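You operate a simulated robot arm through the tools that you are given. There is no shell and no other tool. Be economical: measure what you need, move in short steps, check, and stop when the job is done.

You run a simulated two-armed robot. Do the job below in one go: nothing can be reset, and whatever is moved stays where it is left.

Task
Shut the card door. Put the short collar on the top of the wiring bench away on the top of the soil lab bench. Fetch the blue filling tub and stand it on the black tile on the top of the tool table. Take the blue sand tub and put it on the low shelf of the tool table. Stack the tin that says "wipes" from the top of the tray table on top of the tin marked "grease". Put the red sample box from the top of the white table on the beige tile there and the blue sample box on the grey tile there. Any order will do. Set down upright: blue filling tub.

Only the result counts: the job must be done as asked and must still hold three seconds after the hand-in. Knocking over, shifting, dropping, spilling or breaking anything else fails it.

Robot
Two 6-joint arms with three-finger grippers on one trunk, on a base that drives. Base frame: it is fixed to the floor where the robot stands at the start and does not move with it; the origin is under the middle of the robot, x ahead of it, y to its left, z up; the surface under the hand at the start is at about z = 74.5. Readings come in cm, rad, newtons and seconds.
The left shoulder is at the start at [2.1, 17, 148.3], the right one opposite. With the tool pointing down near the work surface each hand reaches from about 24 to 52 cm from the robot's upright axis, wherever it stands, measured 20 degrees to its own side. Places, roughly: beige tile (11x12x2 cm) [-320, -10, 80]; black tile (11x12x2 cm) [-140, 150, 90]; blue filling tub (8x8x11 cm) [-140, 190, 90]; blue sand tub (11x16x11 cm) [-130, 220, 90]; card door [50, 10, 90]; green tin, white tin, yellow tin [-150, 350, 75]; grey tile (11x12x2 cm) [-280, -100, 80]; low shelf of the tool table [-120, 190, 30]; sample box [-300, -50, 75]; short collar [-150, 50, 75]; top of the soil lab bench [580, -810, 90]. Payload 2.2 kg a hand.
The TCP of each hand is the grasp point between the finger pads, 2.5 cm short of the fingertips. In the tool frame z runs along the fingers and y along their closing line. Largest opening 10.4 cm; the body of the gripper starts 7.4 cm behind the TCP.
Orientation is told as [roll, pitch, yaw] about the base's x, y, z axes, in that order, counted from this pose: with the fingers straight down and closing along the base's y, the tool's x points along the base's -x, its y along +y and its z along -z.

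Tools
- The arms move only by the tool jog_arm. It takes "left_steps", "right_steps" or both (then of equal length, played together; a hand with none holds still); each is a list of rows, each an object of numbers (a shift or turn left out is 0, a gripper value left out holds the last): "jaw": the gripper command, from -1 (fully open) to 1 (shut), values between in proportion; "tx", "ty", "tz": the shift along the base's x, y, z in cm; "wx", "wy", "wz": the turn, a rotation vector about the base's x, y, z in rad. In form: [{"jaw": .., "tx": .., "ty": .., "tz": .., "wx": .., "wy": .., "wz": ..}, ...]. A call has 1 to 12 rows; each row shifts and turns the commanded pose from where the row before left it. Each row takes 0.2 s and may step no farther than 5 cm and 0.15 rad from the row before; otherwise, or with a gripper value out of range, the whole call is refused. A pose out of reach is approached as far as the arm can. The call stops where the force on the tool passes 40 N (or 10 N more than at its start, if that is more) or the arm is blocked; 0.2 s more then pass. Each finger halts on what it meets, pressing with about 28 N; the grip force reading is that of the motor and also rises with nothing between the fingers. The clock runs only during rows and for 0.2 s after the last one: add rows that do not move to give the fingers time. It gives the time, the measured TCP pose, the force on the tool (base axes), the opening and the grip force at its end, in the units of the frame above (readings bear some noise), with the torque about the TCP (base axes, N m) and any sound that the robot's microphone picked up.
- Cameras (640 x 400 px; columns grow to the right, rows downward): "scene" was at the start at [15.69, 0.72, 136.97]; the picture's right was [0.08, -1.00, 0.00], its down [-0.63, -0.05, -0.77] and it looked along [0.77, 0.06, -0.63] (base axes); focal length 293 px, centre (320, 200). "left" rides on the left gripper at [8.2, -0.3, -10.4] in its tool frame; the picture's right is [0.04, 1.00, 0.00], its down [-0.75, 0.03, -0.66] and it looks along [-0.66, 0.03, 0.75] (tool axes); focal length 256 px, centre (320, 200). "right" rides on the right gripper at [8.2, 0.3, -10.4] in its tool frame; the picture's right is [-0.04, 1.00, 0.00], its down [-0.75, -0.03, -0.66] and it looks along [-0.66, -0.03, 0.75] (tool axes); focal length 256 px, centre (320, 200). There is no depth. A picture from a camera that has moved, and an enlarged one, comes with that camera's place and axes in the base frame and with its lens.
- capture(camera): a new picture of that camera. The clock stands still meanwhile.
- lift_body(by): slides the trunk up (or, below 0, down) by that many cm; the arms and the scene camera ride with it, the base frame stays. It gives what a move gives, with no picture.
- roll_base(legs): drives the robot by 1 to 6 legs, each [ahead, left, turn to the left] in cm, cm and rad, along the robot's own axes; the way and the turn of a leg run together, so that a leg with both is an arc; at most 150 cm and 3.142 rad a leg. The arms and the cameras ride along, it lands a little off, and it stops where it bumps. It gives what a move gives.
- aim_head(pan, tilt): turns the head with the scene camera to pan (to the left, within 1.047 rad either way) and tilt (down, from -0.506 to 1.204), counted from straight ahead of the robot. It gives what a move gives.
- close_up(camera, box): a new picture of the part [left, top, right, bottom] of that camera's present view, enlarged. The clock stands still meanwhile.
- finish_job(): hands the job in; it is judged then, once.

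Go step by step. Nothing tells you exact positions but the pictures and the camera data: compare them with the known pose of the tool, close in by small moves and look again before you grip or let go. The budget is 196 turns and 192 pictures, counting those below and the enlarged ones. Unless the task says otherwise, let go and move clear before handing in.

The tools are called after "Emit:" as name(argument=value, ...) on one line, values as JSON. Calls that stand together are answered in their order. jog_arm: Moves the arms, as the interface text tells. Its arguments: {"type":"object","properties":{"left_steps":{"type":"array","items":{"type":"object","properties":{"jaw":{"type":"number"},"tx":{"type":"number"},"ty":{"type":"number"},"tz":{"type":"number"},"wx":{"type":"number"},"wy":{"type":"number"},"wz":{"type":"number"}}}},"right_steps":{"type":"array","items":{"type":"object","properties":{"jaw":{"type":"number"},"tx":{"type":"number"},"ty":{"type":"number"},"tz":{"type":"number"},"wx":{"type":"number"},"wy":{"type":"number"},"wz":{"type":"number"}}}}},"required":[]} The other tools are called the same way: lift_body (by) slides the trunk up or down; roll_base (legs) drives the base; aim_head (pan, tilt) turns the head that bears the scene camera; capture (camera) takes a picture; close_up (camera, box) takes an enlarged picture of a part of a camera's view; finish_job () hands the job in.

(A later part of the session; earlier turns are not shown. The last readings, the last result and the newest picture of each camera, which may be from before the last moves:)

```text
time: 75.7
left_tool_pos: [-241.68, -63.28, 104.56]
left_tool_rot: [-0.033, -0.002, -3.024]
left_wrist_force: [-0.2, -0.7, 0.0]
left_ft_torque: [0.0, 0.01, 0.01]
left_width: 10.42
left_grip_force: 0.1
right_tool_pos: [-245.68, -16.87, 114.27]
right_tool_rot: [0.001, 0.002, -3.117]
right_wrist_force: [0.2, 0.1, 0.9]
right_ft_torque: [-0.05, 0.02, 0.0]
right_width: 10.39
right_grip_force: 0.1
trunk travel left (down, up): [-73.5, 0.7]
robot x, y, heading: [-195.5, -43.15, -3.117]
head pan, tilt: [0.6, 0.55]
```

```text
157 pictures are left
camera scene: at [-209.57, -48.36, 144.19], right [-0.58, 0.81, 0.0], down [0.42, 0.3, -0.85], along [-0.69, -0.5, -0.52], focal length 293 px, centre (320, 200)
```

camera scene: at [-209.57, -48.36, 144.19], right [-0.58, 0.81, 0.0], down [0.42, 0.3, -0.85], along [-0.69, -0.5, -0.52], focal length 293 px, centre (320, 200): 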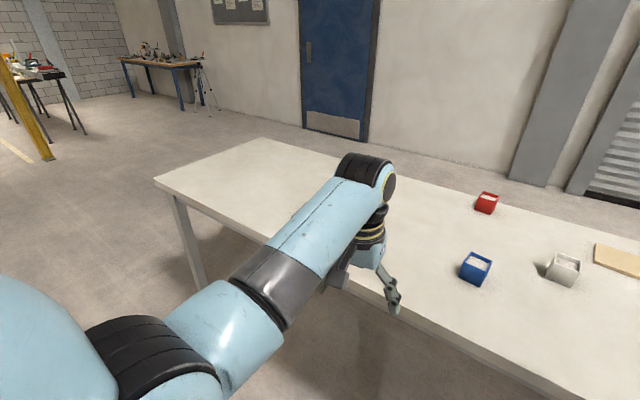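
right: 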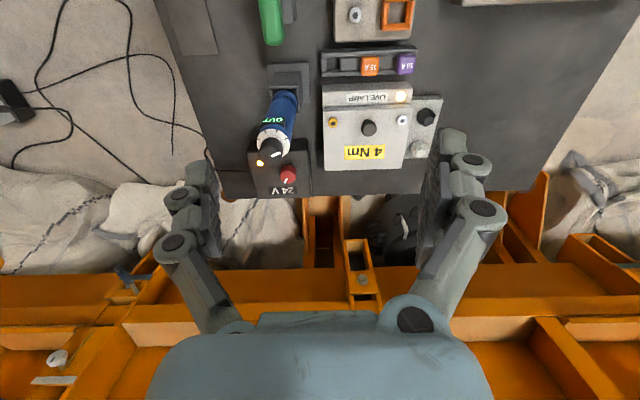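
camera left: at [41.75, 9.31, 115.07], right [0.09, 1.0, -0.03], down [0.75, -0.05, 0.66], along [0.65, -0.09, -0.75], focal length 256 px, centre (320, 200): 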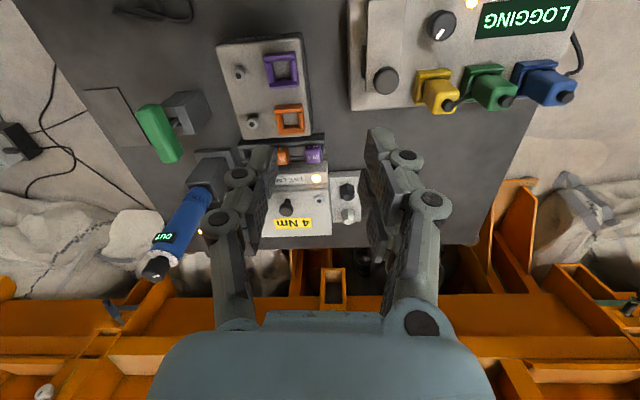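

I drive closer to put the blue box within the left hand's reach.

Emit:
roll_base(legs=[[40, -10, -0.02]])

Emit:
aim_head(pan=0.1, tilt=0.7)

Emit:
capture(camera="scene")

Emit:
capture(camera="left")

```text
time: 78.3
left_tool_pos: [-282.27, -52.7, 104.6]
left_tool_rot: [-0.035, 0.001, -3.043]
left_wrist_force: [-0.3, -0.6, 0.5]
left_ft_torque: [0.01, -0.01, 0.0]
left_width: 10.39
left_grip_force: 0.1
right_tool_pos: [-285.19, -6.37, 114.2]
right_tool_rot: [0.002, 0.002, -3.138]
right_wrist_force: [-0.2, -0.5, 0.4]
right_ft_torque: [-0.02, -0.02, -0.04]
right_width: 10.42
right_grip_force: 0.0
trunk travel left (down, up): [-73.5, 0.7]
robot x, y, heading: [-235.7, -33.35, -3.14]
head pan, tilt: [0.6, 0.55]
```

```text
time: 79.2
left_tool_pos: [-282.24, -52.92, 104.47]
left_tool_rot: [-0.035, -0.003, -3.044]
left_wrist_force: [-0.6, 0.9, 0.8]
left_ft_torque: [0.01, -0.04, 0.03]
left_width: 10.4
left_grip_force: 0.1
right_tool_pos: [-285.22, -6.37, 114.45]
right_tool_rot: [0.0, 0.001, -3.138]
right_wrist_force: [0.1, -0.2, 0.2]
right_ft_torque: [0.0, 0.01, -0.01]
right_width: 10.41
right_grip_force: 0.1
trunk travel left (down, up): [-73.5, 0.7]
robot x, y, heading: [-235.49, -33.42, -3.144]
head pan, tilt: [0.099, 0.7]
```

```text
156 pictures are left
camera scene: at [-250.9, -34.42, 142.88], right [-0.1, 0.99, 0.0], down [0.64, 0.07, -0.76], along [-0.76, -0.08, -0.64], focal length 293 px, centre (320, 200)
```

scene: 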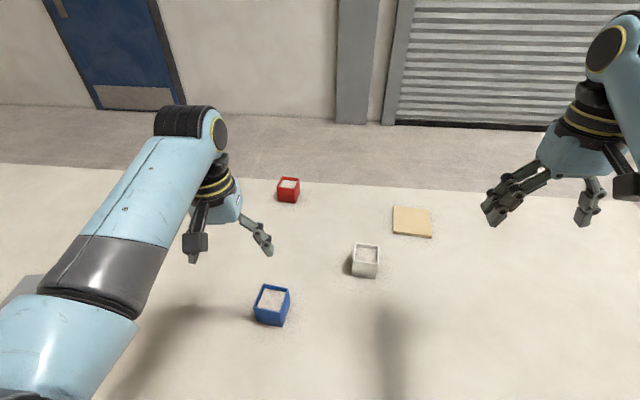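

```text
155 pictures are left
camera left: at [-274.07, -52.07, 115.02], right [0.14, -0.99, -0.03], down [-0.74, -0.13, 0.66], along [-0.65, -0.06, -0.75], focal length 256 px, centre (320, 200)
```

left: 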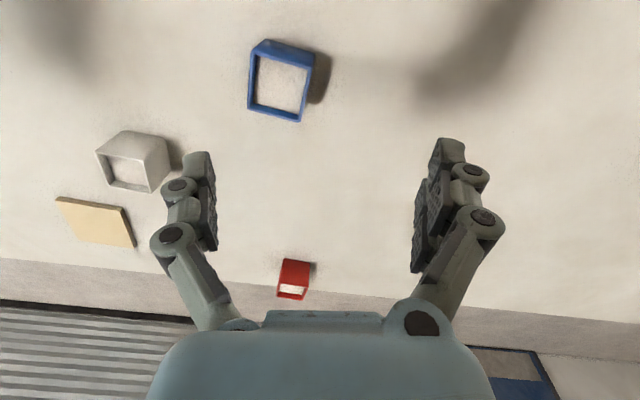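

Emit:
close_up(camera="scene", box=[230, 260, 326, 320])

Emit:
close_up(camera="left", box=[220, 20, 348, 100])

```text
6.67 times, centred on (278, 290) of scene
camera zoom: at [-250.9, -34.42, 142.88], right [-0.1, 0.99, 0.0], down [0.64, 0.07, -0.76], along [-0.76, -0.08, -0.64], focal length 1953 px, centre (600, -400)
```

zoom: 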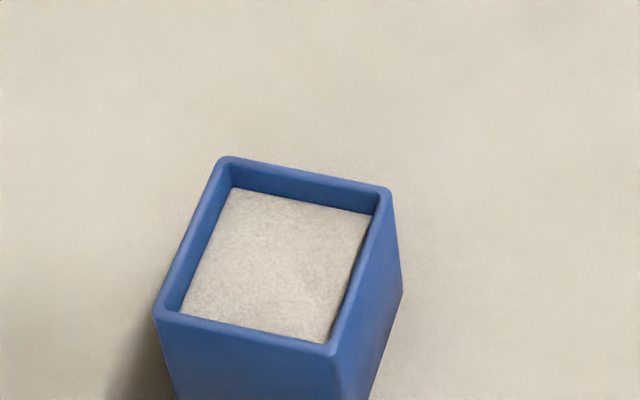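

```text
5.00 times, centred on (284, 60) of left
camera zoom: at [-274.07, -52.07, 115.02], right [0.14, -0.99, -0.03], down [-0.74, -0.13, 0.66], along [-0.65, -0.06, -0.75], focal length 1280 px, centre (500, 900)
```

zoom: 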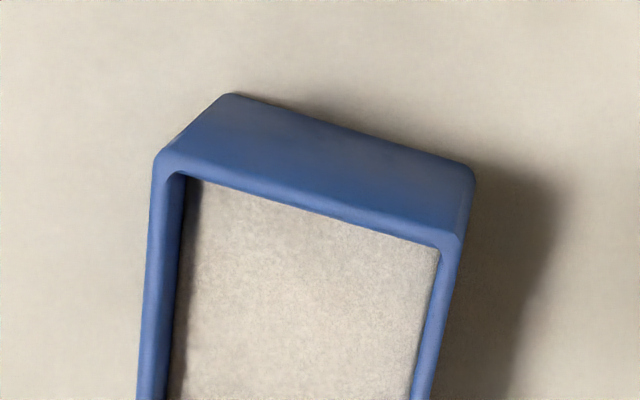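

Triangulation gives the blue box: centre about (-283.5, -48.0), 5.7 cm wide, top at 88, table at 81.4. I line the left hand up over it and go down partway.

Emit:
jog_arm(left_steps=[{"tz": -4, "wz": -0.1, "wx": -0.035}, {"ty": 3, "tz": -2, "wz": -0.1}, {"tx": -1.3, "ty": 1.9, "tz": -3}, {"tz": -2}, {}])

Emit:
capture(camera="left")

```text
time: 80.4
left_tool_pos: [-283.56, -47.93, 93.44]
left_tool_rot: [0.001, -0.003, 3.039]
left_wrist_force: [0.0, -0.2, -0.5]
left_ft_torque: [0.0, -0.04, 0.03]
left_width: 10.39
left_grip_force: 0.0
right_tool_pos: [-285.23, -6.3, 114.35]
right_tool_rot: [0.003, 0.002, -3.138]
right_wrist_force: [0.3, 0.5, 0.5]
right_ft_torque: [0.01, -0.02, 0.0]
right_width: 10.38
right_grip_force: 0.0
trunk travel left (down, up): [-73.5, 0.7]
robot x, y, heading: [-235.41, -33.69, -3.141]
head pan, tilt: [0.099, 0.7]
```

```text
152 pictures are left
camera left: at [-275.35, -48.4, 103.93], right [-0.06, -1.0, 0.0], down [-0.75, 0.05, 0.66], along [-0.66, 0.04, -0.75], focal length 256 px, centre (320, 200)
```

left: 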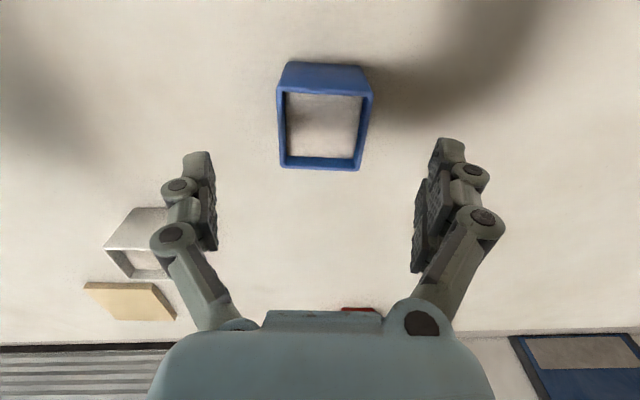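

Well aligned. Down and grip.

Emit:
jog_arm(left_steps=[{"tz": -4}, {"tz": -4}, {}, {"jaw": 1}, {}, {}, {}])

Emit:
jog_arm(left_steps=[{"tz": 3}, {"tz": 3}, {}])

Emit:
capture(camera="left")

```text
time: 82.0
left_tool_pos: [-283.6, -47.96, 86.58]
left_tool_rot: [0.001, -0.005, 3.038]
left_wrist_force: [0.3, -1.3, -0.6]
left_ft_torque: [0.09, 0.0, 0.01]
left_width: 6.01
left_grip_force: 28.1
left hand out of reach, approached as far as the arm can: row 2
right_tool_pos: [-285.31, -6.32, 114.35]
right_tool_rot: [0.002, 0.001, -3.137]
right_wrist_force: [0.4, 0.0, 0.3]
right_ft_torque: [0.0, 0.01, -0.02]
right_width: 10.39
right_grip_force: 0.1
trunk travel left (down, up): [-73.5, 0.7]
robot x, y, heading: [-235.7, -33.76, -3.139]
head pan, tilt: [0.099, 0.7]
```

```text
time: 82.8
left_tool_pos: [-283.52, -48.1, 92.66]
left_tool_rot: [0.001, -0.001, 3.038]
left_wrist_force: [-0.8, -0.6, -2.5]
left_ft_torque: [0.01, -0.02, 0.01]
left_width: 5.95
left_grip_force: 28.2
right_tool_pos: [-285.39, -6.33, 114.31]
right_tool_rot: [0.001, 0.002, -3.138]
right_wrist_force: [-0.1, -0.3, 0.8]
right_ft_torque: [0.0, 0.01, -0.01]
right_width: 10.41
right_grip_force: 0.1
trunk travel left (down, up): [-73.5, 0.7]
robot x, y, heading: [-235.35, -33.67, -3.137]
head pan, tilt: [0.099, 0.7]
```

```text
151 pictures are left
camera left: at [-275.32, -48.52, 103.03], right [-0.06, -1.0, 0.0], down [-0.75, 0.05, 0.66], along [-0.66, 0.04, -0.75], focal length 256 px, centre (320, 200)
```

left: 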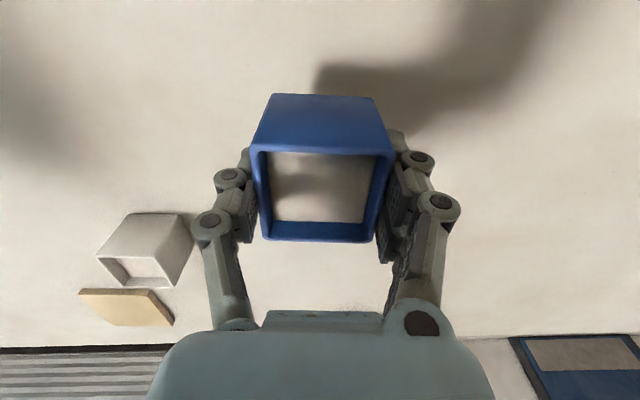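

Held. Now I look for the grey tile.

Emit:
jog_arm(left_steps=[{"tz": 4}, {"tz": 3}])

Emit:
roll_base(legs=[[0, 40, 0]])

Emit:
aim_head(pan=0.45, tilt=0.8)

Emit:
capture(camera="scene")

Emit:
capture(camera="left")

```text
time: 83.4
left_tool_pos: [-284.71, -49.26, 100.45]
left_tool_rot: [0.021, -0.02, 3.045]
left_wrist_force: [-0.7, -0.4, -1.9]
left_ft_torque: [-0.07, -0.04, -0.02]
left_width: 5.98
left_grip_force: 27.8
right_tool_pos: [-285.27, -6.32, 114.32]
right_tool_rot: [-0.002, 0.001, -3.138]
right_wrist_force: [0.4, 0.5, -0.2]
right_ft_torque: [0.01, -0.01, 0.0]
right_width: 10.39
right_grip_force: 0.1
trunk travel left (down, up): [-73.5, 0.7]
robot x, y, heading: [-235.34, -33.98, -3.137]
head pan, tilt: [0.099, 0.7]
```

```text
time: 85.9
left_tool_pos: [-284.34, -90.1, 100.02]
left_tool_rot: [0.023, -0.015, 3.046]
left_wrist_force: [0.3, -0.4, -3.0]
left_ft_torque: [-0.02, 0.01, -0.01]
left_width: 5.99
left_grip_force: 27.6
right_tool_pos: [-285.11, -46.94, 114.25]
right_tool_rot: [-0.001, 0.001, -3.14]
right_wrist_force: [0.0, 0.2, 0.3]
right_ft_torque: [-0.04, 0.0, -0.01]
right_width: 10.4
right_grip_force: 0.1
trunk travel left (down, up): [-73.5, 0.7]
robot x, y, heading: [-235.62, -74.03, -3.137]
head pan, tilt: [0.099, 0.7]
```

```text
time: 86.8
left_tool_pos: [-284.18, -90.1, 100.1]
left_tool_rot: [0.025, -0.014, 3.045]
left_wrist_force: [0.6, -0.1, -2.7]
left_ft_torque: [0.0, -0.03, 0.01]
left_width: 5.97
left_grip_force: 28.4
right_tool_pos: [-285.11, -46.72, 114.3]
right_tool_rot: [0.002, 0.001, -3.139]
right_wrist_force: [-0.5, -0.1, 0.0]
right_ft_torque: [-0.01, 0.02, -0.02]
right_width: 10.4
right_grip_force: 0.2
trunk travel left (down, up): [-73.5, 0.7]
robot x, y, heading: [-235.71, -73.76, -3.13]
head pan, tilt: [0.45, 0.799]
```

```text
150 pictures are left
camera scene: at [-249.66, -77.61, 142.05], right [-0.44, 0.9, 0.0], down [0.65, 0.31, -0.7], along [-0.63, -0.3, -0.72], focal length 293 px, centre (320, 200)
```

scene: 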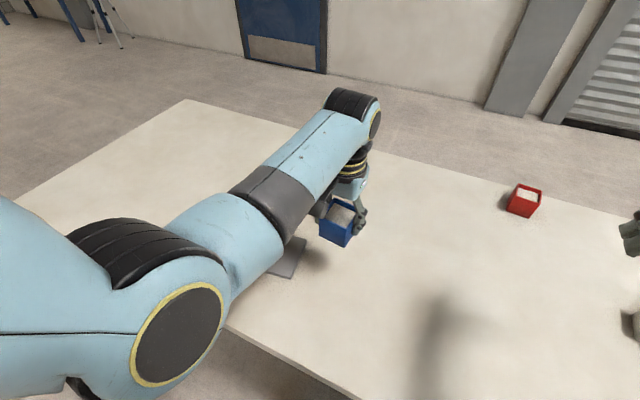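

```text
149 pictures are left
camera left: at [-275.91, -90.32, 110.31], right [-0.06, -1.0, 0.02], down [-0.74, 0.06, 0.67], along [-0.67, 0.02, -0.74], focal length 256 px, centre (320, 200)
```

left: 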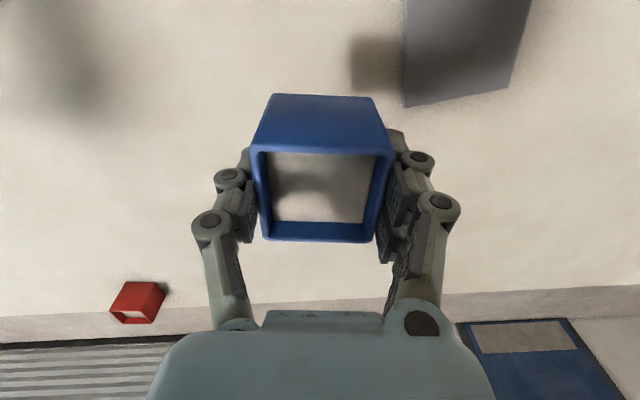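

The grey tile is centred at about (-281, -104). I shift left and drop the trunk, then check.

Emit:
roll_base(legs=[[0, 13, 0]])

Emit:
lift_body(by=-5)

Emit:
aim_head(pan=0.1, tilt=0.9)

Emit:
capture(camera="scene")

Emit:
capture(camera="left")

```text
time: 88.0
left_tool_pos: [-284.25, -103.02, 100.05]
left_tool_rot: [0.024, -0.013, 3.046]
left_wrist_force: [0.2, 0.4, -3.3]
left_ft_torque: [0.04, 0.02, -0.01]
left_width: 6.0
left_grip_force: 27.6
right_tool_pos: [-285.17, -59.82, 114.38]
right_tool_rot: [0.0, 0.001, -3.14]
right_wrist_force: [-0.2, 0.2, -0.2]
right_ft_torque: [0.03, -0.01, -0.02]
right_width: 10.39
right_grip_force: 0.1
trunk travel left (down, up): [-73.5, 0.7]
robot x, y, heading: [-235.36, -86.98, -3.137]
head pan, tilt: [0.45, 0.799]
```

```text
time: 89.0
left_tool_pos: [-284.13, -103.01, 95.08]
left_tool_rot: [0.027, -0.016, 3.046]
left_wrist_force: [0.3, -1.1, -3.2]
left_ft_torque: [-0.01, 0.04, -0.04]
left_width: 5.95
left_grip_force: 27.5
right_tool_pos: [-285.18, -59.6, 109.36]
right_tool_rot: [0.002, 0.001, -3.14]
right_wrist_force: [0.6, -0.2, 0.0]
right_ft_torque: [-0.02, 0.01, -0.03]
right_width: 10.37
right_grip_force: 0.0
trunk travel left (down, up): [-68.5, 5.7]
robot x, y, heading: [-235.65, -87.28, -3.139]
head pan, tilt: [0.45, 0.799]
```

```text
time: 89.8
left_tool_pos: [-284.23, -103.08, 95.06]
left_tool_rot: [0.026, -0.013, 3.046]
left_wrist_force: [0.6, 1.0, -2.9]
left_ft_torque: [-0.02, 0.0, -0.03]
left_width: 5.97
left_grip_force: 27.7
right_tool_pos: [-285.1, -59.79, 109.33]
right_tool_rot: [0.002, 0.002, -3.14]
right_wrist_force: [-0.1, -0.9, -0.4]
right_ft_torque: [0.01, 0.01, -0.05]
right_width: 10.39
right_grip_force: 0.0
trunk travel left (down, up): [-68.5, 5.7]
robot x, y, heading: [-235.42, -86.91, -3.139]
head pan, tilt: [0.099, 0.901]
```

```text
148 pictures are left
camera scene: at [-249.89, -87.82, 136.25], right [-0.1, 0.99, 0.0], down [0.78, 0.08, -0.62], along [-0.62, -0.06, -0.78], focal length 293 px, centre (320, 200)
```

scene: 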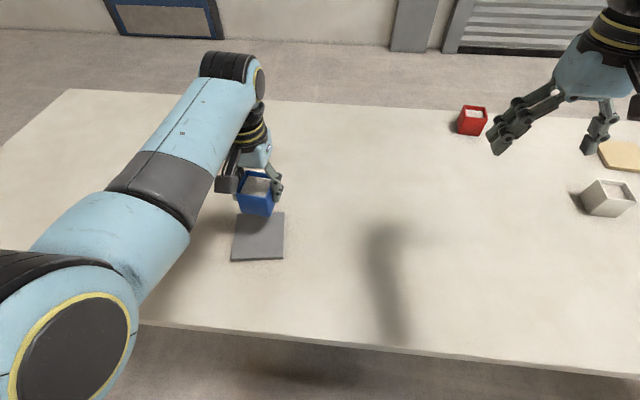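

```text
147 pictures are left
camera left: at [-275.87, -103.3, 105.3], right [-0.06, -1.0, 0.03], down [-0.74, 0.06, 0.67], along [-0.67, 0.02, -0.74], focal length 256 px, centre (320, 200)
```

left: 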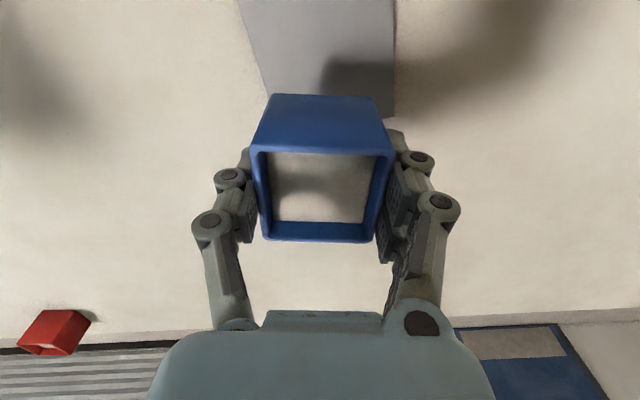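

Tile centre confirmed at (-281.2, -103.7). I place the box.

Emit:
jog_arm(left_steps=[{"tx": 3, "ty": -0.7, "wx": 0.026, "wy": -0.013}, {"tz": -3}, {"tz": -2}, {"tz": -0.5}, {}])

Emit:
capture(camera="scene")

```text
time: 91.0
left_tool_pos: [-281.05, -103.73, 89.38]
left_tool_rot: [-0.005, -0.004, 3.047]
left_wrist_force: [0.0, -0.5, -2.5]
left_ft_torque: [-0.04, -0.02, -0.01]
left_width: 5.97
left_grip_force: 28.0
right_tool_pos: [-285.19, -59.71, 109.34]
right_tool_rot: [0.001, 0.002, -3.139]
right_wrist_force: [-0.4, -0.6, 0.2]
right_ft_torque: [0.0, 0.01, -0.02]
right_width: 10.4
right_grip_force: 0.1
trunk travel left (down, up): [-68.5, 5.7]
robot x, y, heading: [-235.25, -87.18, -3.147]
head pan, tilt: [0.099, 0.901]
```

```text
146 pictures are left
camera scene: at [-249.92, -87.81, 136.24], right [-0.1, 0.99, 0.0], down [0.78, 0.08, -0.62], along [-0.62, -0.06, -0.78], focal length 293 px, centre (320, 200)
```

scene: 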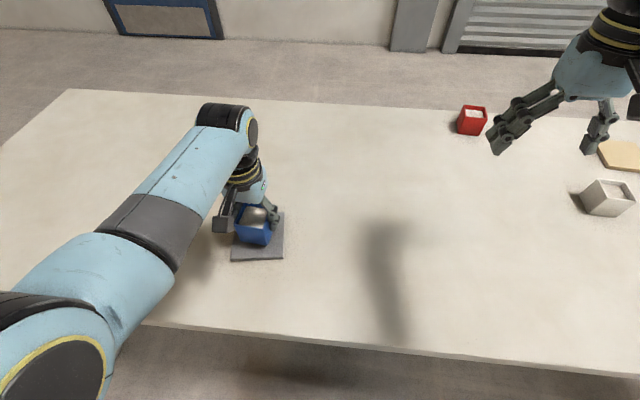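

Nearly on the tile; I ease it down to contact and release.

Emit:
jog_arm(left_steps=[{"tz": -0.4}, {"tz": -0.3}, {"tz": -0.3}, {}])

Emit:
close_up(camera="scene", box=[200, 180, 328, 280])

```text
time: 92.0
left_tool_pos: [-281.26, -103.76, 88.45]
left_tool_rot: [-0.003, -0.003, 3.045]
left_wrist_force: [0.4, 0.5, -3.0]
left_ft_torque: [0.0, 0.02, -0.02]
left_width: 5.97
left_grip_force: 28.3
right_tool_pos: [-285.22, -59.69, 109.32]
right_tool_rot: [0.0, 0.0, -3.138]
right_wrist_force: [0.1, 0.6, 0.1]
right_ft_torque: [0.06, 0.04, 0.0]
right_width: 10.41
right_grip_force: 0.0
trunk travel left (down, up): [-68.5, 5.7]
robot x, y, heading: [-235.63, -87.03, -3.138]
head pan, tilt: [0.099, 0.901]
```

```text
4.00 times, centred on (264, 230) of scene
camera zoom: at [-249.89, -87.81, 136.25], right [-0.1, 0.99, 0.0], down [0.78, 0.08, -0.62], along [-0.62, -0.06, -0.78], focal length 1172 px, centre (544, 80)
```

zoom: 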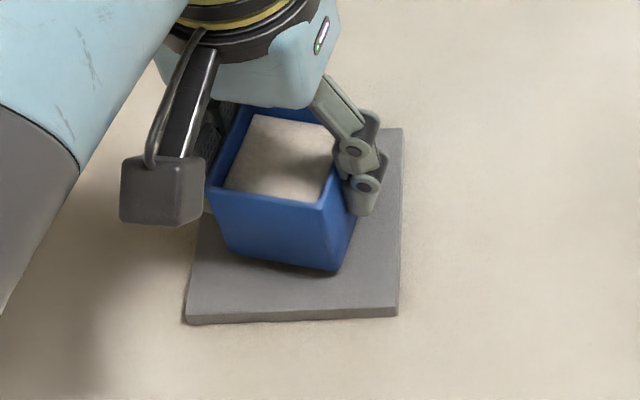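

Emit:
jog_arm(left_steps=[{"tz": -0.3}, {"tz": -0.3}, {}])

Emit:
close_up(camera="scene", box=[200, 180, 328, 280])

```text
time: 92.8
left_tool_pos: [-281.27, -103.7, 87.94]
left_tool_rot: [-0.001, -0.005, 3.047]
left_wrist_force: [0.3, -0.5, -2.4]
left_ft_torque: [-0.01, 0.02, 0.02]
left_width: 5.96
left_grip_force: 27.5
right_tool_pos: [-285.09, -59.87, 109.36]
right_tool_rot: [-0.002, 0.0, -3.141]
right_wrist_force: [0.2, -0.1, -1.3]
right_ft_torque: [0.03, -0.01, -0.01]
right_width: 10.42
right_grip_force: 0.0
trunk travel left (down, up): [-68.5, 5.7]
robot x, y, heading: [-235.17, -86.71, -3.141]
head pan, tilt: [0.099, 0.901]
```

```text
4.00 times, centred on (264, 230) of scene
camera zoom: at [-249.89, -87.81, 136.25], right [-0.1, 0.99, 0.0], down [0.78, 0.08, -0.62], along [-0.62, -0.06, -0.78], focal length 1172 px, centre (544, 80)
```

zoom: 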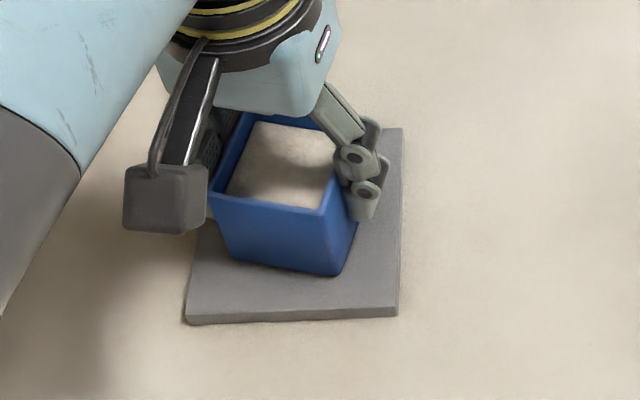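

Emit:
jog_arm(left_steps=[{"tz": -0.3}, {"tz": -0.2}, {}])

Emit:
jog_arm(left_steps=[{"tz": -0.2}, {"tz": -0.2}, {}])

Emit:
close_up(camera="scene", box=[200, 180, 328, 280])

```text
time: 93.6
left_tool_pos: [-281.24, -103.65, 87.79]
left_tool_rot: [-0.003, -0.011, 3.048]
left_wrist_force: [2.6, -1.6, 26.2]
left_ft_torque: [0.05, 0.07, -0.07]
left_width: 6.02
left_grip_force: 28.1
right_tool_pos: [-284.95, -59.69, 109.41]
right_tool_rot: [0.002, -0.003, -3.14]
right_wrist_force: [0.3, 0.6, -0.5]
right_ft_torque: [-0.01, -0.02, -0.03]
right_width: 10.4
right_grip_force: 0.0
trunk travel left (down, up): [-68.5, 5.7]
robot x, y, heading: [-235.75, -86.89, -3.141]
head pan, tilt: [0.099, 0.901]
```

```text
time: 94.4
left_tool_pos: [-281.25, -103.72, 87.19]
left_tool_rot: [-0.001, -0.006, 3.047]
left_wrist_force: [-5.2, -2.5, 26.7]
left_ft_torque: [0.08, 0.02, 0.03]
left_width: 6.06
left_grip_force: 28.1
right_tool_pos: [-285.05, -59.81, 109.48]
right_tool_rot: [0.002, 0.0, -3.14]
right_wrist_force: [0.1, -0.9, -0.1]
right_ft_torque: [0.02, 0.01, 0.03]
right_width: 10.4
right_grip_force: 0.0
trunk travel left (down, up): [-68.5, 5.7]
robot x, y, heading: [-235.07, -87.06, -3.135]
head pan, tilt: [0.099, 0.901]
```

```text
4.00 times, centred on (264, 230) of scene
camera zoom: at [-249.73, -87.77, 136.27], right [-0.1, 0.99, 0.0], down [0.78, 0.08, -0.62], along [-0.62, -0.06, -0.78], focal length 1172 px, centre (544, 80)
```

zoom: 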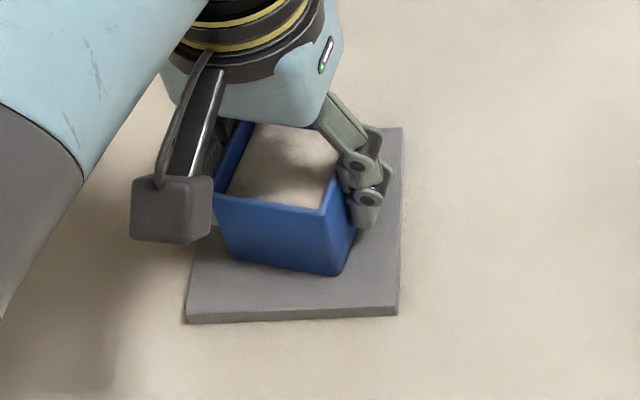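

Contact made; release and rise.

Emit:
jog_arm(left_steps=[{"jaw": -1}, {}, {}, {}, {"tz": 4}, {"tz": 4}, {"tz": 4}])

Emit:
close_up(camera="scene", box=[200, 180, 328, 280])

```text
time: 96.0
left_tool_pos: [-280.98, -104.76, 98.79]
left_tool_rot: [0.015, 0.001, 3.05]
left_wrist_force: [0.3, -0.3, -0.1]
left_ft_torque: [0.03, 0.02, -0.03]
left_width: 10.43
left_grip_force: 0.1
right_tool_pos: [-285.18, -59.87, 109.38]
right_tool_rot: [0.0, 0.002, -3.14]
right_wrist_force: [0.3, -0.1, 0.4]
right_ft_torque: [-0.03, -0.01, 0.0]
right_width: 10.4
right_grip_force: 0.1
trunk travel left (down, up): [-68.5, 5.7]
robot x, y, heading: [-235.18, -87.12, -3.134]
head pan, tilt: [0.099, 0.901]
```

```text
4.00 times, centred on (264, 230) of scene
camera zoom: at [-249.84, -87.82, 136.25], right [-0.1, 0.99, 0.0], down [0.78, 0.08, -0.62], along [-0.62, -0.06, -0.78], focal length 1172 px, centre (544, 80)
```

zoom: 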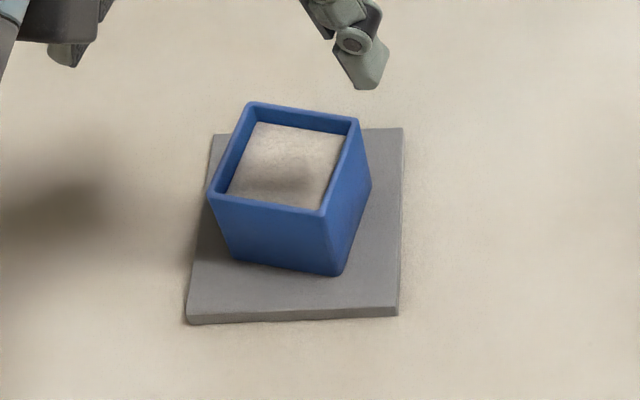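

Blue box is on the grey tile. Now I go round the left end of the white table to its far side.

Emit:
roll_base(legs=[[-25, 0, 0], [0, 0, 1.57], [150, 0, 0], [0, 0, -1.57], [150, 0, 0], [35, 0, 0]])

Emit:
aim_head(pan=-1.0, tilt=0.4)

Emit:
capture(camera="scene")

```text
time: 121.4
left_tool_pos: [-439.88, -256.5, 98.83]
left_tool_rot: [0.014, -0.001, 3.062]
left_wrist_force: [-0.2, 0.6, 1.0]
left_ft_torque: [0.01, 0.01, -0.02]
left_width: 10.39
left_grip_force: 0.0
right_tool_pos: [-444.39, -211.54, 109.32]
right_tool_rot: [0.002, 0.001, -3.127]
right_wrist_force: [-1.2, 0.2, 0.1]
right_ft_torque: [-0.02, -0.01, 0.01]
right_width: 10.4
right_grip_force: 0.1
trunk travel left (down, up): [-68.5, 5.7]
robot x, y, heading: [-394.24, -238.44, -3.128]
head pan, tilt: [0.099, 0.901]
```

```text
time: 122.8
left_tool_pos: [-439.75, -256.66, 98.83]
left_tool_rot: [0.016, -0.003, 3.063]
left_wrist_force: [0.2, 0.0, 0.4]
left_ft_torque: [-0.01, 0.01, 0.01]
left_width: 10.38
left_grip_force: 0.0
right_tool_pos: [-444.33, -211.43, 109.46]
right_tool_rot: [-0.001, 0.0, -3.127]
right_wrist_force: [0.5, -0.4, 0.0]
right_ft_torque: [0.0, -0.01, -0.01]
right_width: 10.4
right_grip_force: 0.1
trunk travel left (down, up): [-68.5, 5.7]
robot x, y, heading: [-394.04, -238.21, -3.128]
head pan, tilt: [-1.0, 0.4]
```

```text
141 pictures are left
camera scene: at [-406.32, -230.57, 140.55], right [0.83, 0.55, 0.0], down [0.22, -0.32, -0.92], along [-0.51, 0.77, -0.39], focal length 293 px, centre (320, 200)
```

scene: 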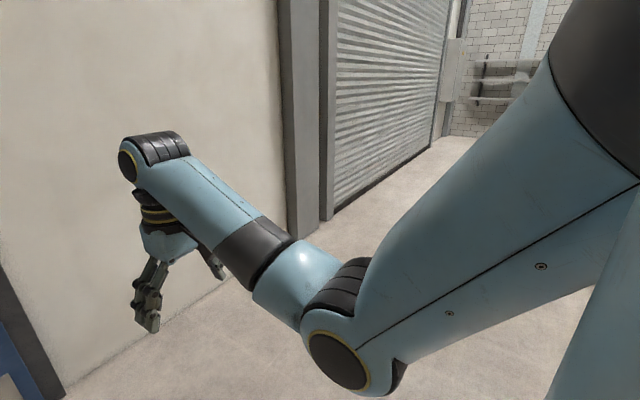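

Emit:
roll_base(legs=[[0, 0, -1.58], [150, 0, 0], [17, 0, 0], [0, 0, -1.57]])

Emit:
aim_head(pan=0.15, tilt=0.7)

Emit:
capture(camera="scene")

```text
time: 138.8
left_tool_pos: [-352.17, -53.08, 98.83]
left_tool_rot: [0.016, -0.002, -0.066]
left_wrist_force: [-1.0, -0.7, 0.1]
left_ft_torque: [0.01, 0.01, 0.02]
left_width: 10.4
left_grip_force: 0.0
right_tool_pos: [-347.09, -98.04, 109.27]
right_tool_rot: [0.0, 0.003, 0.027]
right_wrist_force: [0.2, -1.0, 0.3]
right_ft_torque: [-0.01, 0.02, 0.02]
right_width: 10.4
right_grip_force: 0.0
trunk travel left (down, up): [-68.5, 5.7]
robot x, y, heading: [-397.4, -72.19, 0.027]
head pan, tilt: [-1.0, 0.4]
```

```text
time: 140.2
left_tool_pos: [-352.31, -53.0, 98.86]
left_tool_rot: [0.017, -0.001, -0.065]
left_wrist_force: [0.0, 0.0, 0.1]
left_ft_torque: [0.0, 0.03, -0.01]
left_width: 10.41
left_grip_force: 0.1
right_tool_pos: [-347.09, -98.06, 109.38]
right_tool_rot: [0.001, -0.001, 0.029]
right_wrist_force: [-0.2, 1.6, 0.3]
right_ft_torque: [-0.02, -0.04, 0.03]
right_width: 10.39
right_grip_force: 0.1
trunk travel left (down, up): [-68.5, 5.7]
robot x, y, heading: [-397.54, -71.72, 0.031]
head pan, tilt: [0.15, 0.7]
```

```text
140 pictures are left
camera scene: at [-382.08, -70.26, 137.87], right [0.18, -0.98, 0.0], down [-0.63, -0.11, -0.76], along [0.75, 0.13, -0.64], focal length 293 px, centre (320, 200)
```

scene: 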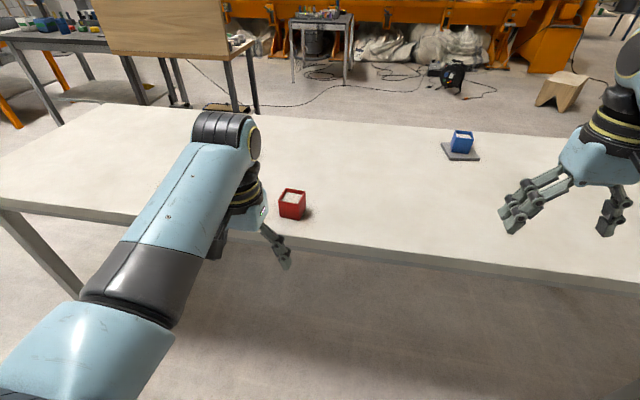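

Red box at about (-323, -52.5). I move closer.

Emit:
roll_base(legs=[[28, 2, -0.03]])

Emit:
capture(camera="left")

Emit:
aim_head(pan=0.25, tilt=0.85)

Emit:
capture(camera="scene")

```text
time: 142.2
left_tool_pos: [-323.71, -51.81, 98.85]
left_tool_rot: [0.015, -0.002, -0.094]
left_wrist_force: [0.2, 0.6, 0.2]
left_ft_torque: [-0.03, 0.01, -0.01]
left_width: 10.42
left_grip_force: 0.0
right_tool_pos: [-319.89, -97.15, 109.28]
right_tool_rot: [0.0, 0.0, -0.003]
right_wrist_force: [-1.4, -0.5, -0.3]
right_ft_torque: [-0.01, 0.05, -0.02]
right_width: 10.41
right_grip_force: 0.1
trunk travel left (down, up): [-68.5, 5.7]
robot x, y, heading: [-369.78, -69.62, 0.003]
head pan, tilt: [0.15, 0.7]
```

```text
139 pictures are left
camera left: at [-331.87, -51.6, 109.25], right [0.05, 1.0, 0.02], down [0.75, -0.05, 0.66], along [0.66, -0.02, -0.75], focal length 256 px, centre (320, 200)
```

left: 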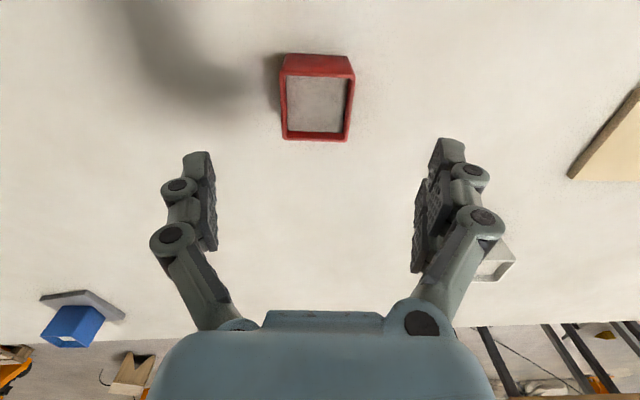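

```text
time: 142.9
left_tool_pos: [-323.85, -51.81, 98.78]
left_tool_rot: [0.016, -0.002, -0.095]
left_wrist_force: [-0.2, 0.1, 0.2]
left_ft_torque: [-0.02, -0.01, 0.0]
left_width: 10.4
left_grip_force: 0.1
right_tool_pos: [-319.94, -97.07, 109.33]
right_tool_rot: [0.001, 0.002, -0.002]
right_wrist_force: [0.4, -0.9, 0.5]
right_ft_torque: [-0.03, 0.0, 0.01]
right_width: 10.43
right_grip_force: 0.0
trunk travel left (down, up): [-68.5, 5.7]
robot x, y, heading: [-369.53, -69.62, -0.002]
head pan, tilt: [0.25, 0.85]
```

```text
138 pictures are left
camera scene: at [-354.87, -67.66, 136.64], right [0.25, -0.97, 0.0], down [-0.73, -0.18, -0.66], along [0.64, 0.16, -0.75], focal length 293 px, centre (320, 200)
```

scene: 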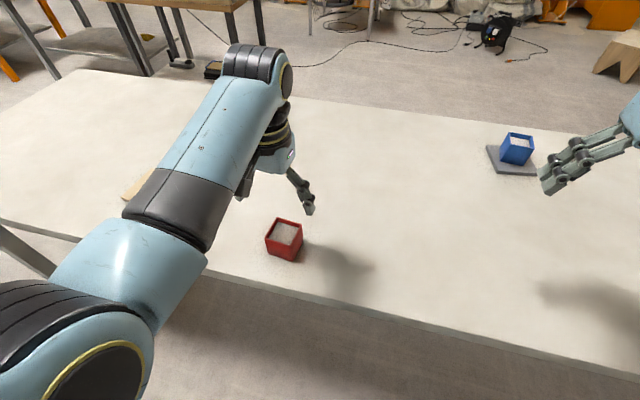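

The hand is almost exactly over the red box and already aligned. I descend and grip.

Emit:
jog_arm(left_steps=[{"tx": 0.4, "tz": -4, "wx": -0.016}, {"tz": -4}, {"tz": -4}, {"tz": -1}, {}, {"jaw": 1}, {}, {}, {}])

Emit:
capture(camera="left")

```text
time: 144.9
left_tool_pos: [-323.28, -52.12, 85.86]
left_tool_rot: [0.0, -0.004, -0.094]
left_wrist_force: [-0.1, -0.4, -0.6]
left_ft_torque: [-0.12, -0.07, -0.02]
left_width: 6.03
left_grip_force: 28.0
right_tool_pos: [-319.87, -97.03, 109.36]
right_tool_rot: [-0.001, 0.002, -0.001]
right_wrist_force: [-0.3, -0.1, 0.0]
right_ft_torque: [0.0, -0.01, -0.02]
right_width: 10.41
right_grip_force: 0.1
trunk travel left (down, up): [-68.5, 5.7]
robot x, y, heading: [-369.69, -69.31, -0.0]
head pan, tilt: [0.25, 0.85]
```

```text
137 pictures are left
camera left: at [-331.55, -51.49, 96.32], right [0.05, 1.0, 0.0], down [0.75, -0.04, 0.66], along [0.66, -0.04, -0.75], focal length 256 px, centre (320, 200)
```

left: 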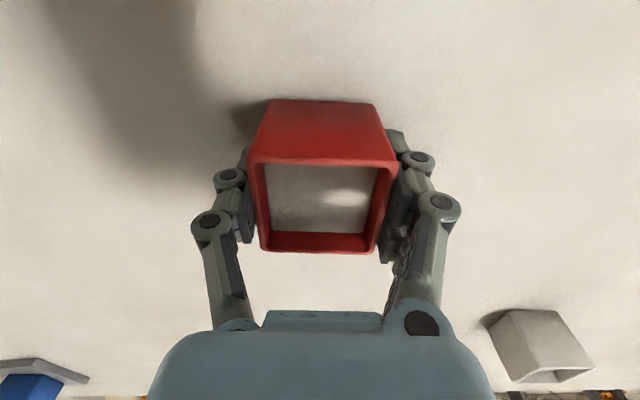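

Gripped. I lift and shift towards the beige tile at about (-315.5, -14).

Emit:
jog_arm(left_steps=[{"tz": 3}, {"tz": 4}, {"tz": 2}, {}])

Emit:
roll_base(legs=[[0, 36, 0], [7, 0, 0]])

Emit:
aim_head(pan=0.1, tilt=0.9)

Emit:
capture(camera="scene")

Emit:
capture(camera="left")

```text
time: 145.9
left_tool_pos: [-323.31, -52.12, 94.95]
left_tool_rot: [0.002, -0.003, -0.093]
left_wrist_force: [-0.4, -0.7, -3.0]
left_ft_torque: [-0.02, -0.02, 0.02]
left_width: 6.02
left_grip_force: 28.0
right_tool_pos: [-319.92, -97.13, 109.35]
right_tool_rot: [0.0, 0.002, -0.003]
right_wrist_force: [-0.1, -0.1, 0.1]
right_ft_torque: [0.02, 0.01, 0.02]
right_width: 10.41
right_grip_force: 0.1
trunk travel left (down, up): [-68.5, 5.7]
robot x, y, heading: [-369.72, -69.62, -0.003]
head pan, tilt: [0.25, 0.85]
```

```text
time: 148.8
left_tool_pos: [-315.93, -15.93, 94.76]
left_tool_rot: [-0.002, -0.002, -0.097]
left_wrist_force: [0.9, 0.2, -2.2]
left_ft_torque: [-0.03, 0.01, 0.01]
left_width: 6.0
left_grip_force: 28.1
right_tool_pos: [-312.77, -61.08, 109.21]
right_tool_rot: [-0.001, 0.004, -0.005]
right_wrist_force: [0.8, -0.5, -0.6]
right_ft_torque: [-0.02, 0.06, 0.02]
right_width: 10.39
right_grip_force: 0.0
trunk travel left (down, up): [-68.5, 5.7]
robot x, y, heading: [-362.28, -33.62, -0.004]
head pan, tilt: [0.25, 0.85]
```

```text
time: 149.5
left_tool_pos: [-316.03, -16.0, 94.81]
left_tool_rot: [0.0, -0.003, -0.097]
left_wrist_force: [0.4, -0.4, -3.0]
left_ft_torque: [-0.02, 0.01, 0.01]
left_width: 6.02
left_grip_force: 27.9
right_tool_pos: [-312.8, -60.97, 109.34]
right_tool_rot: [0.0, 0.003, -0.003]
right_wrist_force: [0.1, 1.1, 0.1]
right_ft_torque: [0.0, 0.0, 0.01]
right_width: 10.39
right_grip_force: 0.1
trunk travel left (down, up): [-68.5, 5.7]
robot x, y, heading: [-362.49, -33.64, -0.003]
head pan, tilt: [0.099, 0.901]
```

```text
136 pictures are left
camera scene: at [-347.79, -32.73, 136.25], right [0.1, -1.0, 0.0], down [-0.78, -0.08, -0.62], along [0.62, 0.06, -0.78], focal length 293 px, centre (320, 200)
```

scene: 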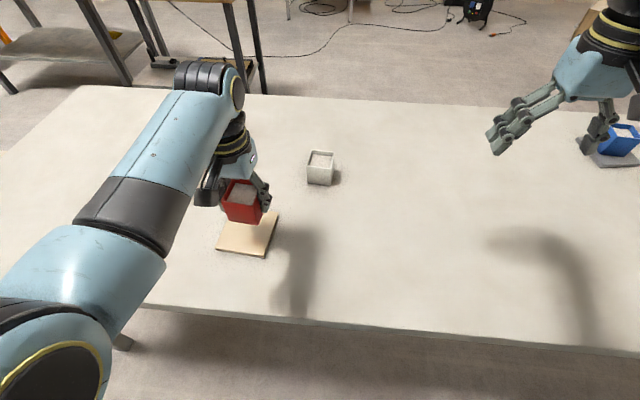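

```text
135 pictures are left
camera left: at [-324.29, -15.5, 105.23], right [0.06, 1.0, 0.0], down [0.75, -0.04, 0.66], along [0.66, -0.04, -0.75], focal length 256 px, centre (320, 200)
```

left: 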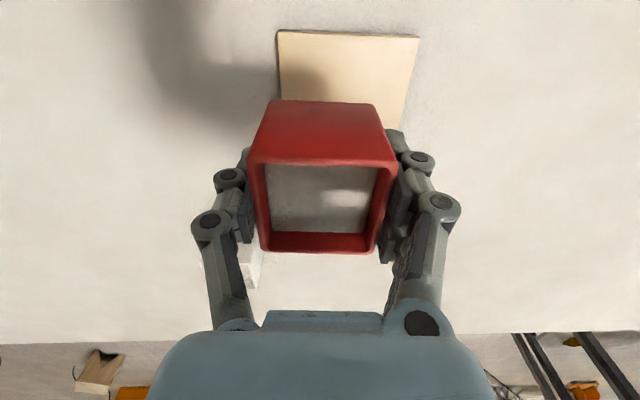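

Tile centre at (-314.8, -14.2). I lower the red box onto it.

Emit:
jog_arm(left_steps=[{"tx": 1.2, "ty": 1.7}, {"tz": -4}, {"tz": -2.7}, {"tz": -0.4}, {}])

Emit:
close_up(camera="scene", box=[180, 160, 308, 280])

```text
time: 150.7
left_tool_pos: [-314.96, -14.19, 87.72]
left_tool_rot: [0.001, -0.003, -0.095]
left_wrist_force: [-0.6, 0.2, -2.2]
left_ft_torque: [0.0, 0.01, 0.0]
left_width: 6.0
left_grip_force: 28.0
right_tool_pos: [-312.93, -61.06, 109.28]
right_tool_rot: [0.0, 0.001, -0.004]
right_wrist_force: [-0.2, -0.9, 0.4]
right_ft_torque: [-0.01, 0.0, -0.02]
right_width: 10.4
right_grip_force: 0.1
trunk travel left (down, up): [-68.5, 5.7]
robot x, y, heading: [-362.64, -33.4, -0.003]
head pan, tilt: [0.099, 0.901]
```

```text
3.33 times, centred on (244, 220) of scene
camera zoom: at [-347.79, -32.73, 136.25], right [0.1, -1.0, 0.0], down [-0.78, -0.08, -0.62], along [0.62, 0.06, -0.78], focal length 976 px, centre (573, 133)
```

zoom: 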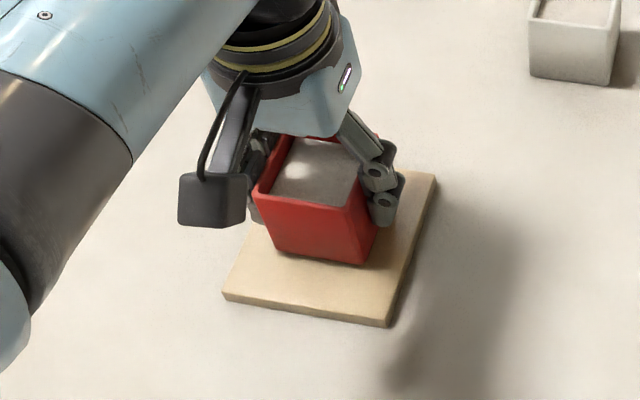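

Emit:
jog_arm(left_steps=[{"tz": -0.3}, {"tz": -0.3}, {"tz": -0.2}, {}])

```text
time: 151.7
left_tool_pos: [-314.85, -14.33, 87.13]
left_tool_rot: [0.0, -0.006, -0.095]
left_wrist_force: [-0.6, 1.9, 16.0]
left_ft_torque: [-0.25, 0.62, -0.01]
left_width: 6.03
left_grip_force: 27.8
right_tool_pos: [-312.93, -61.09, 109.38]
right_tool_rot: [0.0, 0.0, -0.004]
right_wrist_force: [0.0, -0.1, 0.1]
right_ft_torque: [0.0, -0.01, -0.02]
right_width: 10.42
right_grip_force: 0.0
trunk travel left (down, up): [-68.5, 5.7]
robot x, y, heading: [-362.23, -33.39, -0.003]
head pan, tilt: [0.099, 0.901]
```

The red box is in contact with the tile; I release and rise.

Emit:
jog_arm(left_steps=[{"jaw": -1}, {}, {}, {}, {"tz": 4}, {"tz": 4}, {"tz": 4}])

Emit:
close_up(camera="scene", box=[180, 160, 308, 280])

```text
time: 153.3
left_tool_pos: [-314.87, -14.29, 99.08]
left_tool_rot: [0.0, -0.003, -0.098]
left_wrist_force: [0.4, -0.5, 1.1]
left_ft_torque: [0.04, -0.03, 0.03]
left_width: 10.4
left_grip_force: 0.0
right_tool_pos: [-312.95, -61.09, 109.38]
right_tool_rot: [0.0, 0.0, -0.005]
right_wrist_force: [-0.1, -0.4, 0.6]
right_ft_torque: [-0.01, 0.01, -0.02]
right_width: 10.39
right_grip_force: 0.0
trunk travel left (down, up): [-68.5, 5.7]
robot x, y, heading: [-362.44, -34.02, -0.007]
head pan, tilt: [0.099, 0.901]
```

```text
3.33 times, centred on (244, 220) of scene
camera zoom: at [-347.83, -32.75, 136.25], right [0.1, -1.0, 0.0], down [-0.78, -0.07, -0.62], along [0.62, 0.06, -0.78], focal length 976 px, centre (573, 133)
```

zoom: 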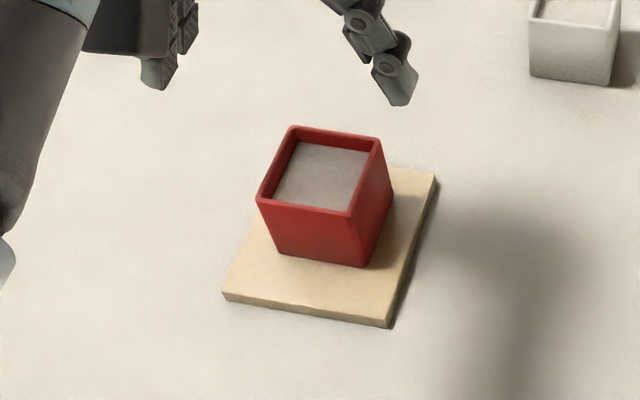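

Red box is placed. Now I go round to the back of the tool table.

Emit:
roll_base(legs=[[-20, 0, 0], [0, 150, 0], [0, 60, 0], [140, 0, 0]])

Emit:
aim_head(pan=0, tilt=0.6)

Emit:
capture(camera="scene")

```text
time: 171.5
left_tool_pos: [-194.97, 197.11, 99.12]
left_tool_rot: [0.0, -0.003, -0.081]
left_wrist_force: [-0.2, 0.4, -0.9]
left_ft_torque: [0.01, 0.03, 0.02]
left_width: 10.39
left_grip_force: 0.0
right_tool_pos: [-192.18, 150.48, 109.34]
right_tool_rot: [-0.002, 0.002, 0.012]
right_wrist_force: [0.0, 0.4, 0.3]
right_ft_torque: [-0.01, 0.0, -0.04]
right_width: 10.39
right_grip_force: 0.0
trunk travel left (down, up): [-68.5, 5.7]
robot x, y, heading: [-242.31, 177.48, 0.013]
head pan, tilt: [0.099, 0.901]
```

```text
time: 172.3
left_tool_pos: [-195.03, 197.15, 99.13]
left_tool_rot: [0.002, -0.005, -0.08]
left_wrist_force: [-0.7, 1.0, 0.5]
left_ft_torque: [0.0, 0.0, -0.01]
left_width: 10.37
left_grip_force: 0.1
right_tool_pos: [-192.3, 150.43, 109.41]
right_tool_rot: [-0.001, 0.003, 0.012]
right_wrist_force: [-0.7, -0.6, 0.5]
right_ft_torque: [-0.02, -0.01, 0.0]
right_width: 10.4
right_grip_force: 0.1
trunk travel left (down, up): [-68.5, 5.7]
robot x, y, heading: [-242.33, 177.42, 0.008]
head pan, tilt: [0.0, 0.6]
```

```text
132 pictures are left
camera scene: at [-226.31, 177.48, 138.72], right [0.01, -1.0, 0.0], down [-0.57, -0.01, -0.82], along [0.82, 0.01, -0.57], focal length 293 px, centre (320, 200)
```

scene: 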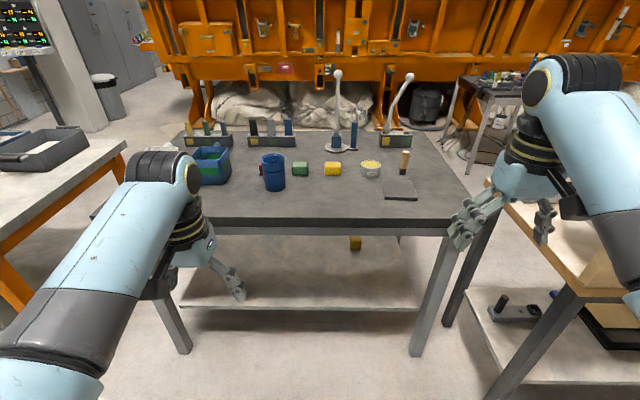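

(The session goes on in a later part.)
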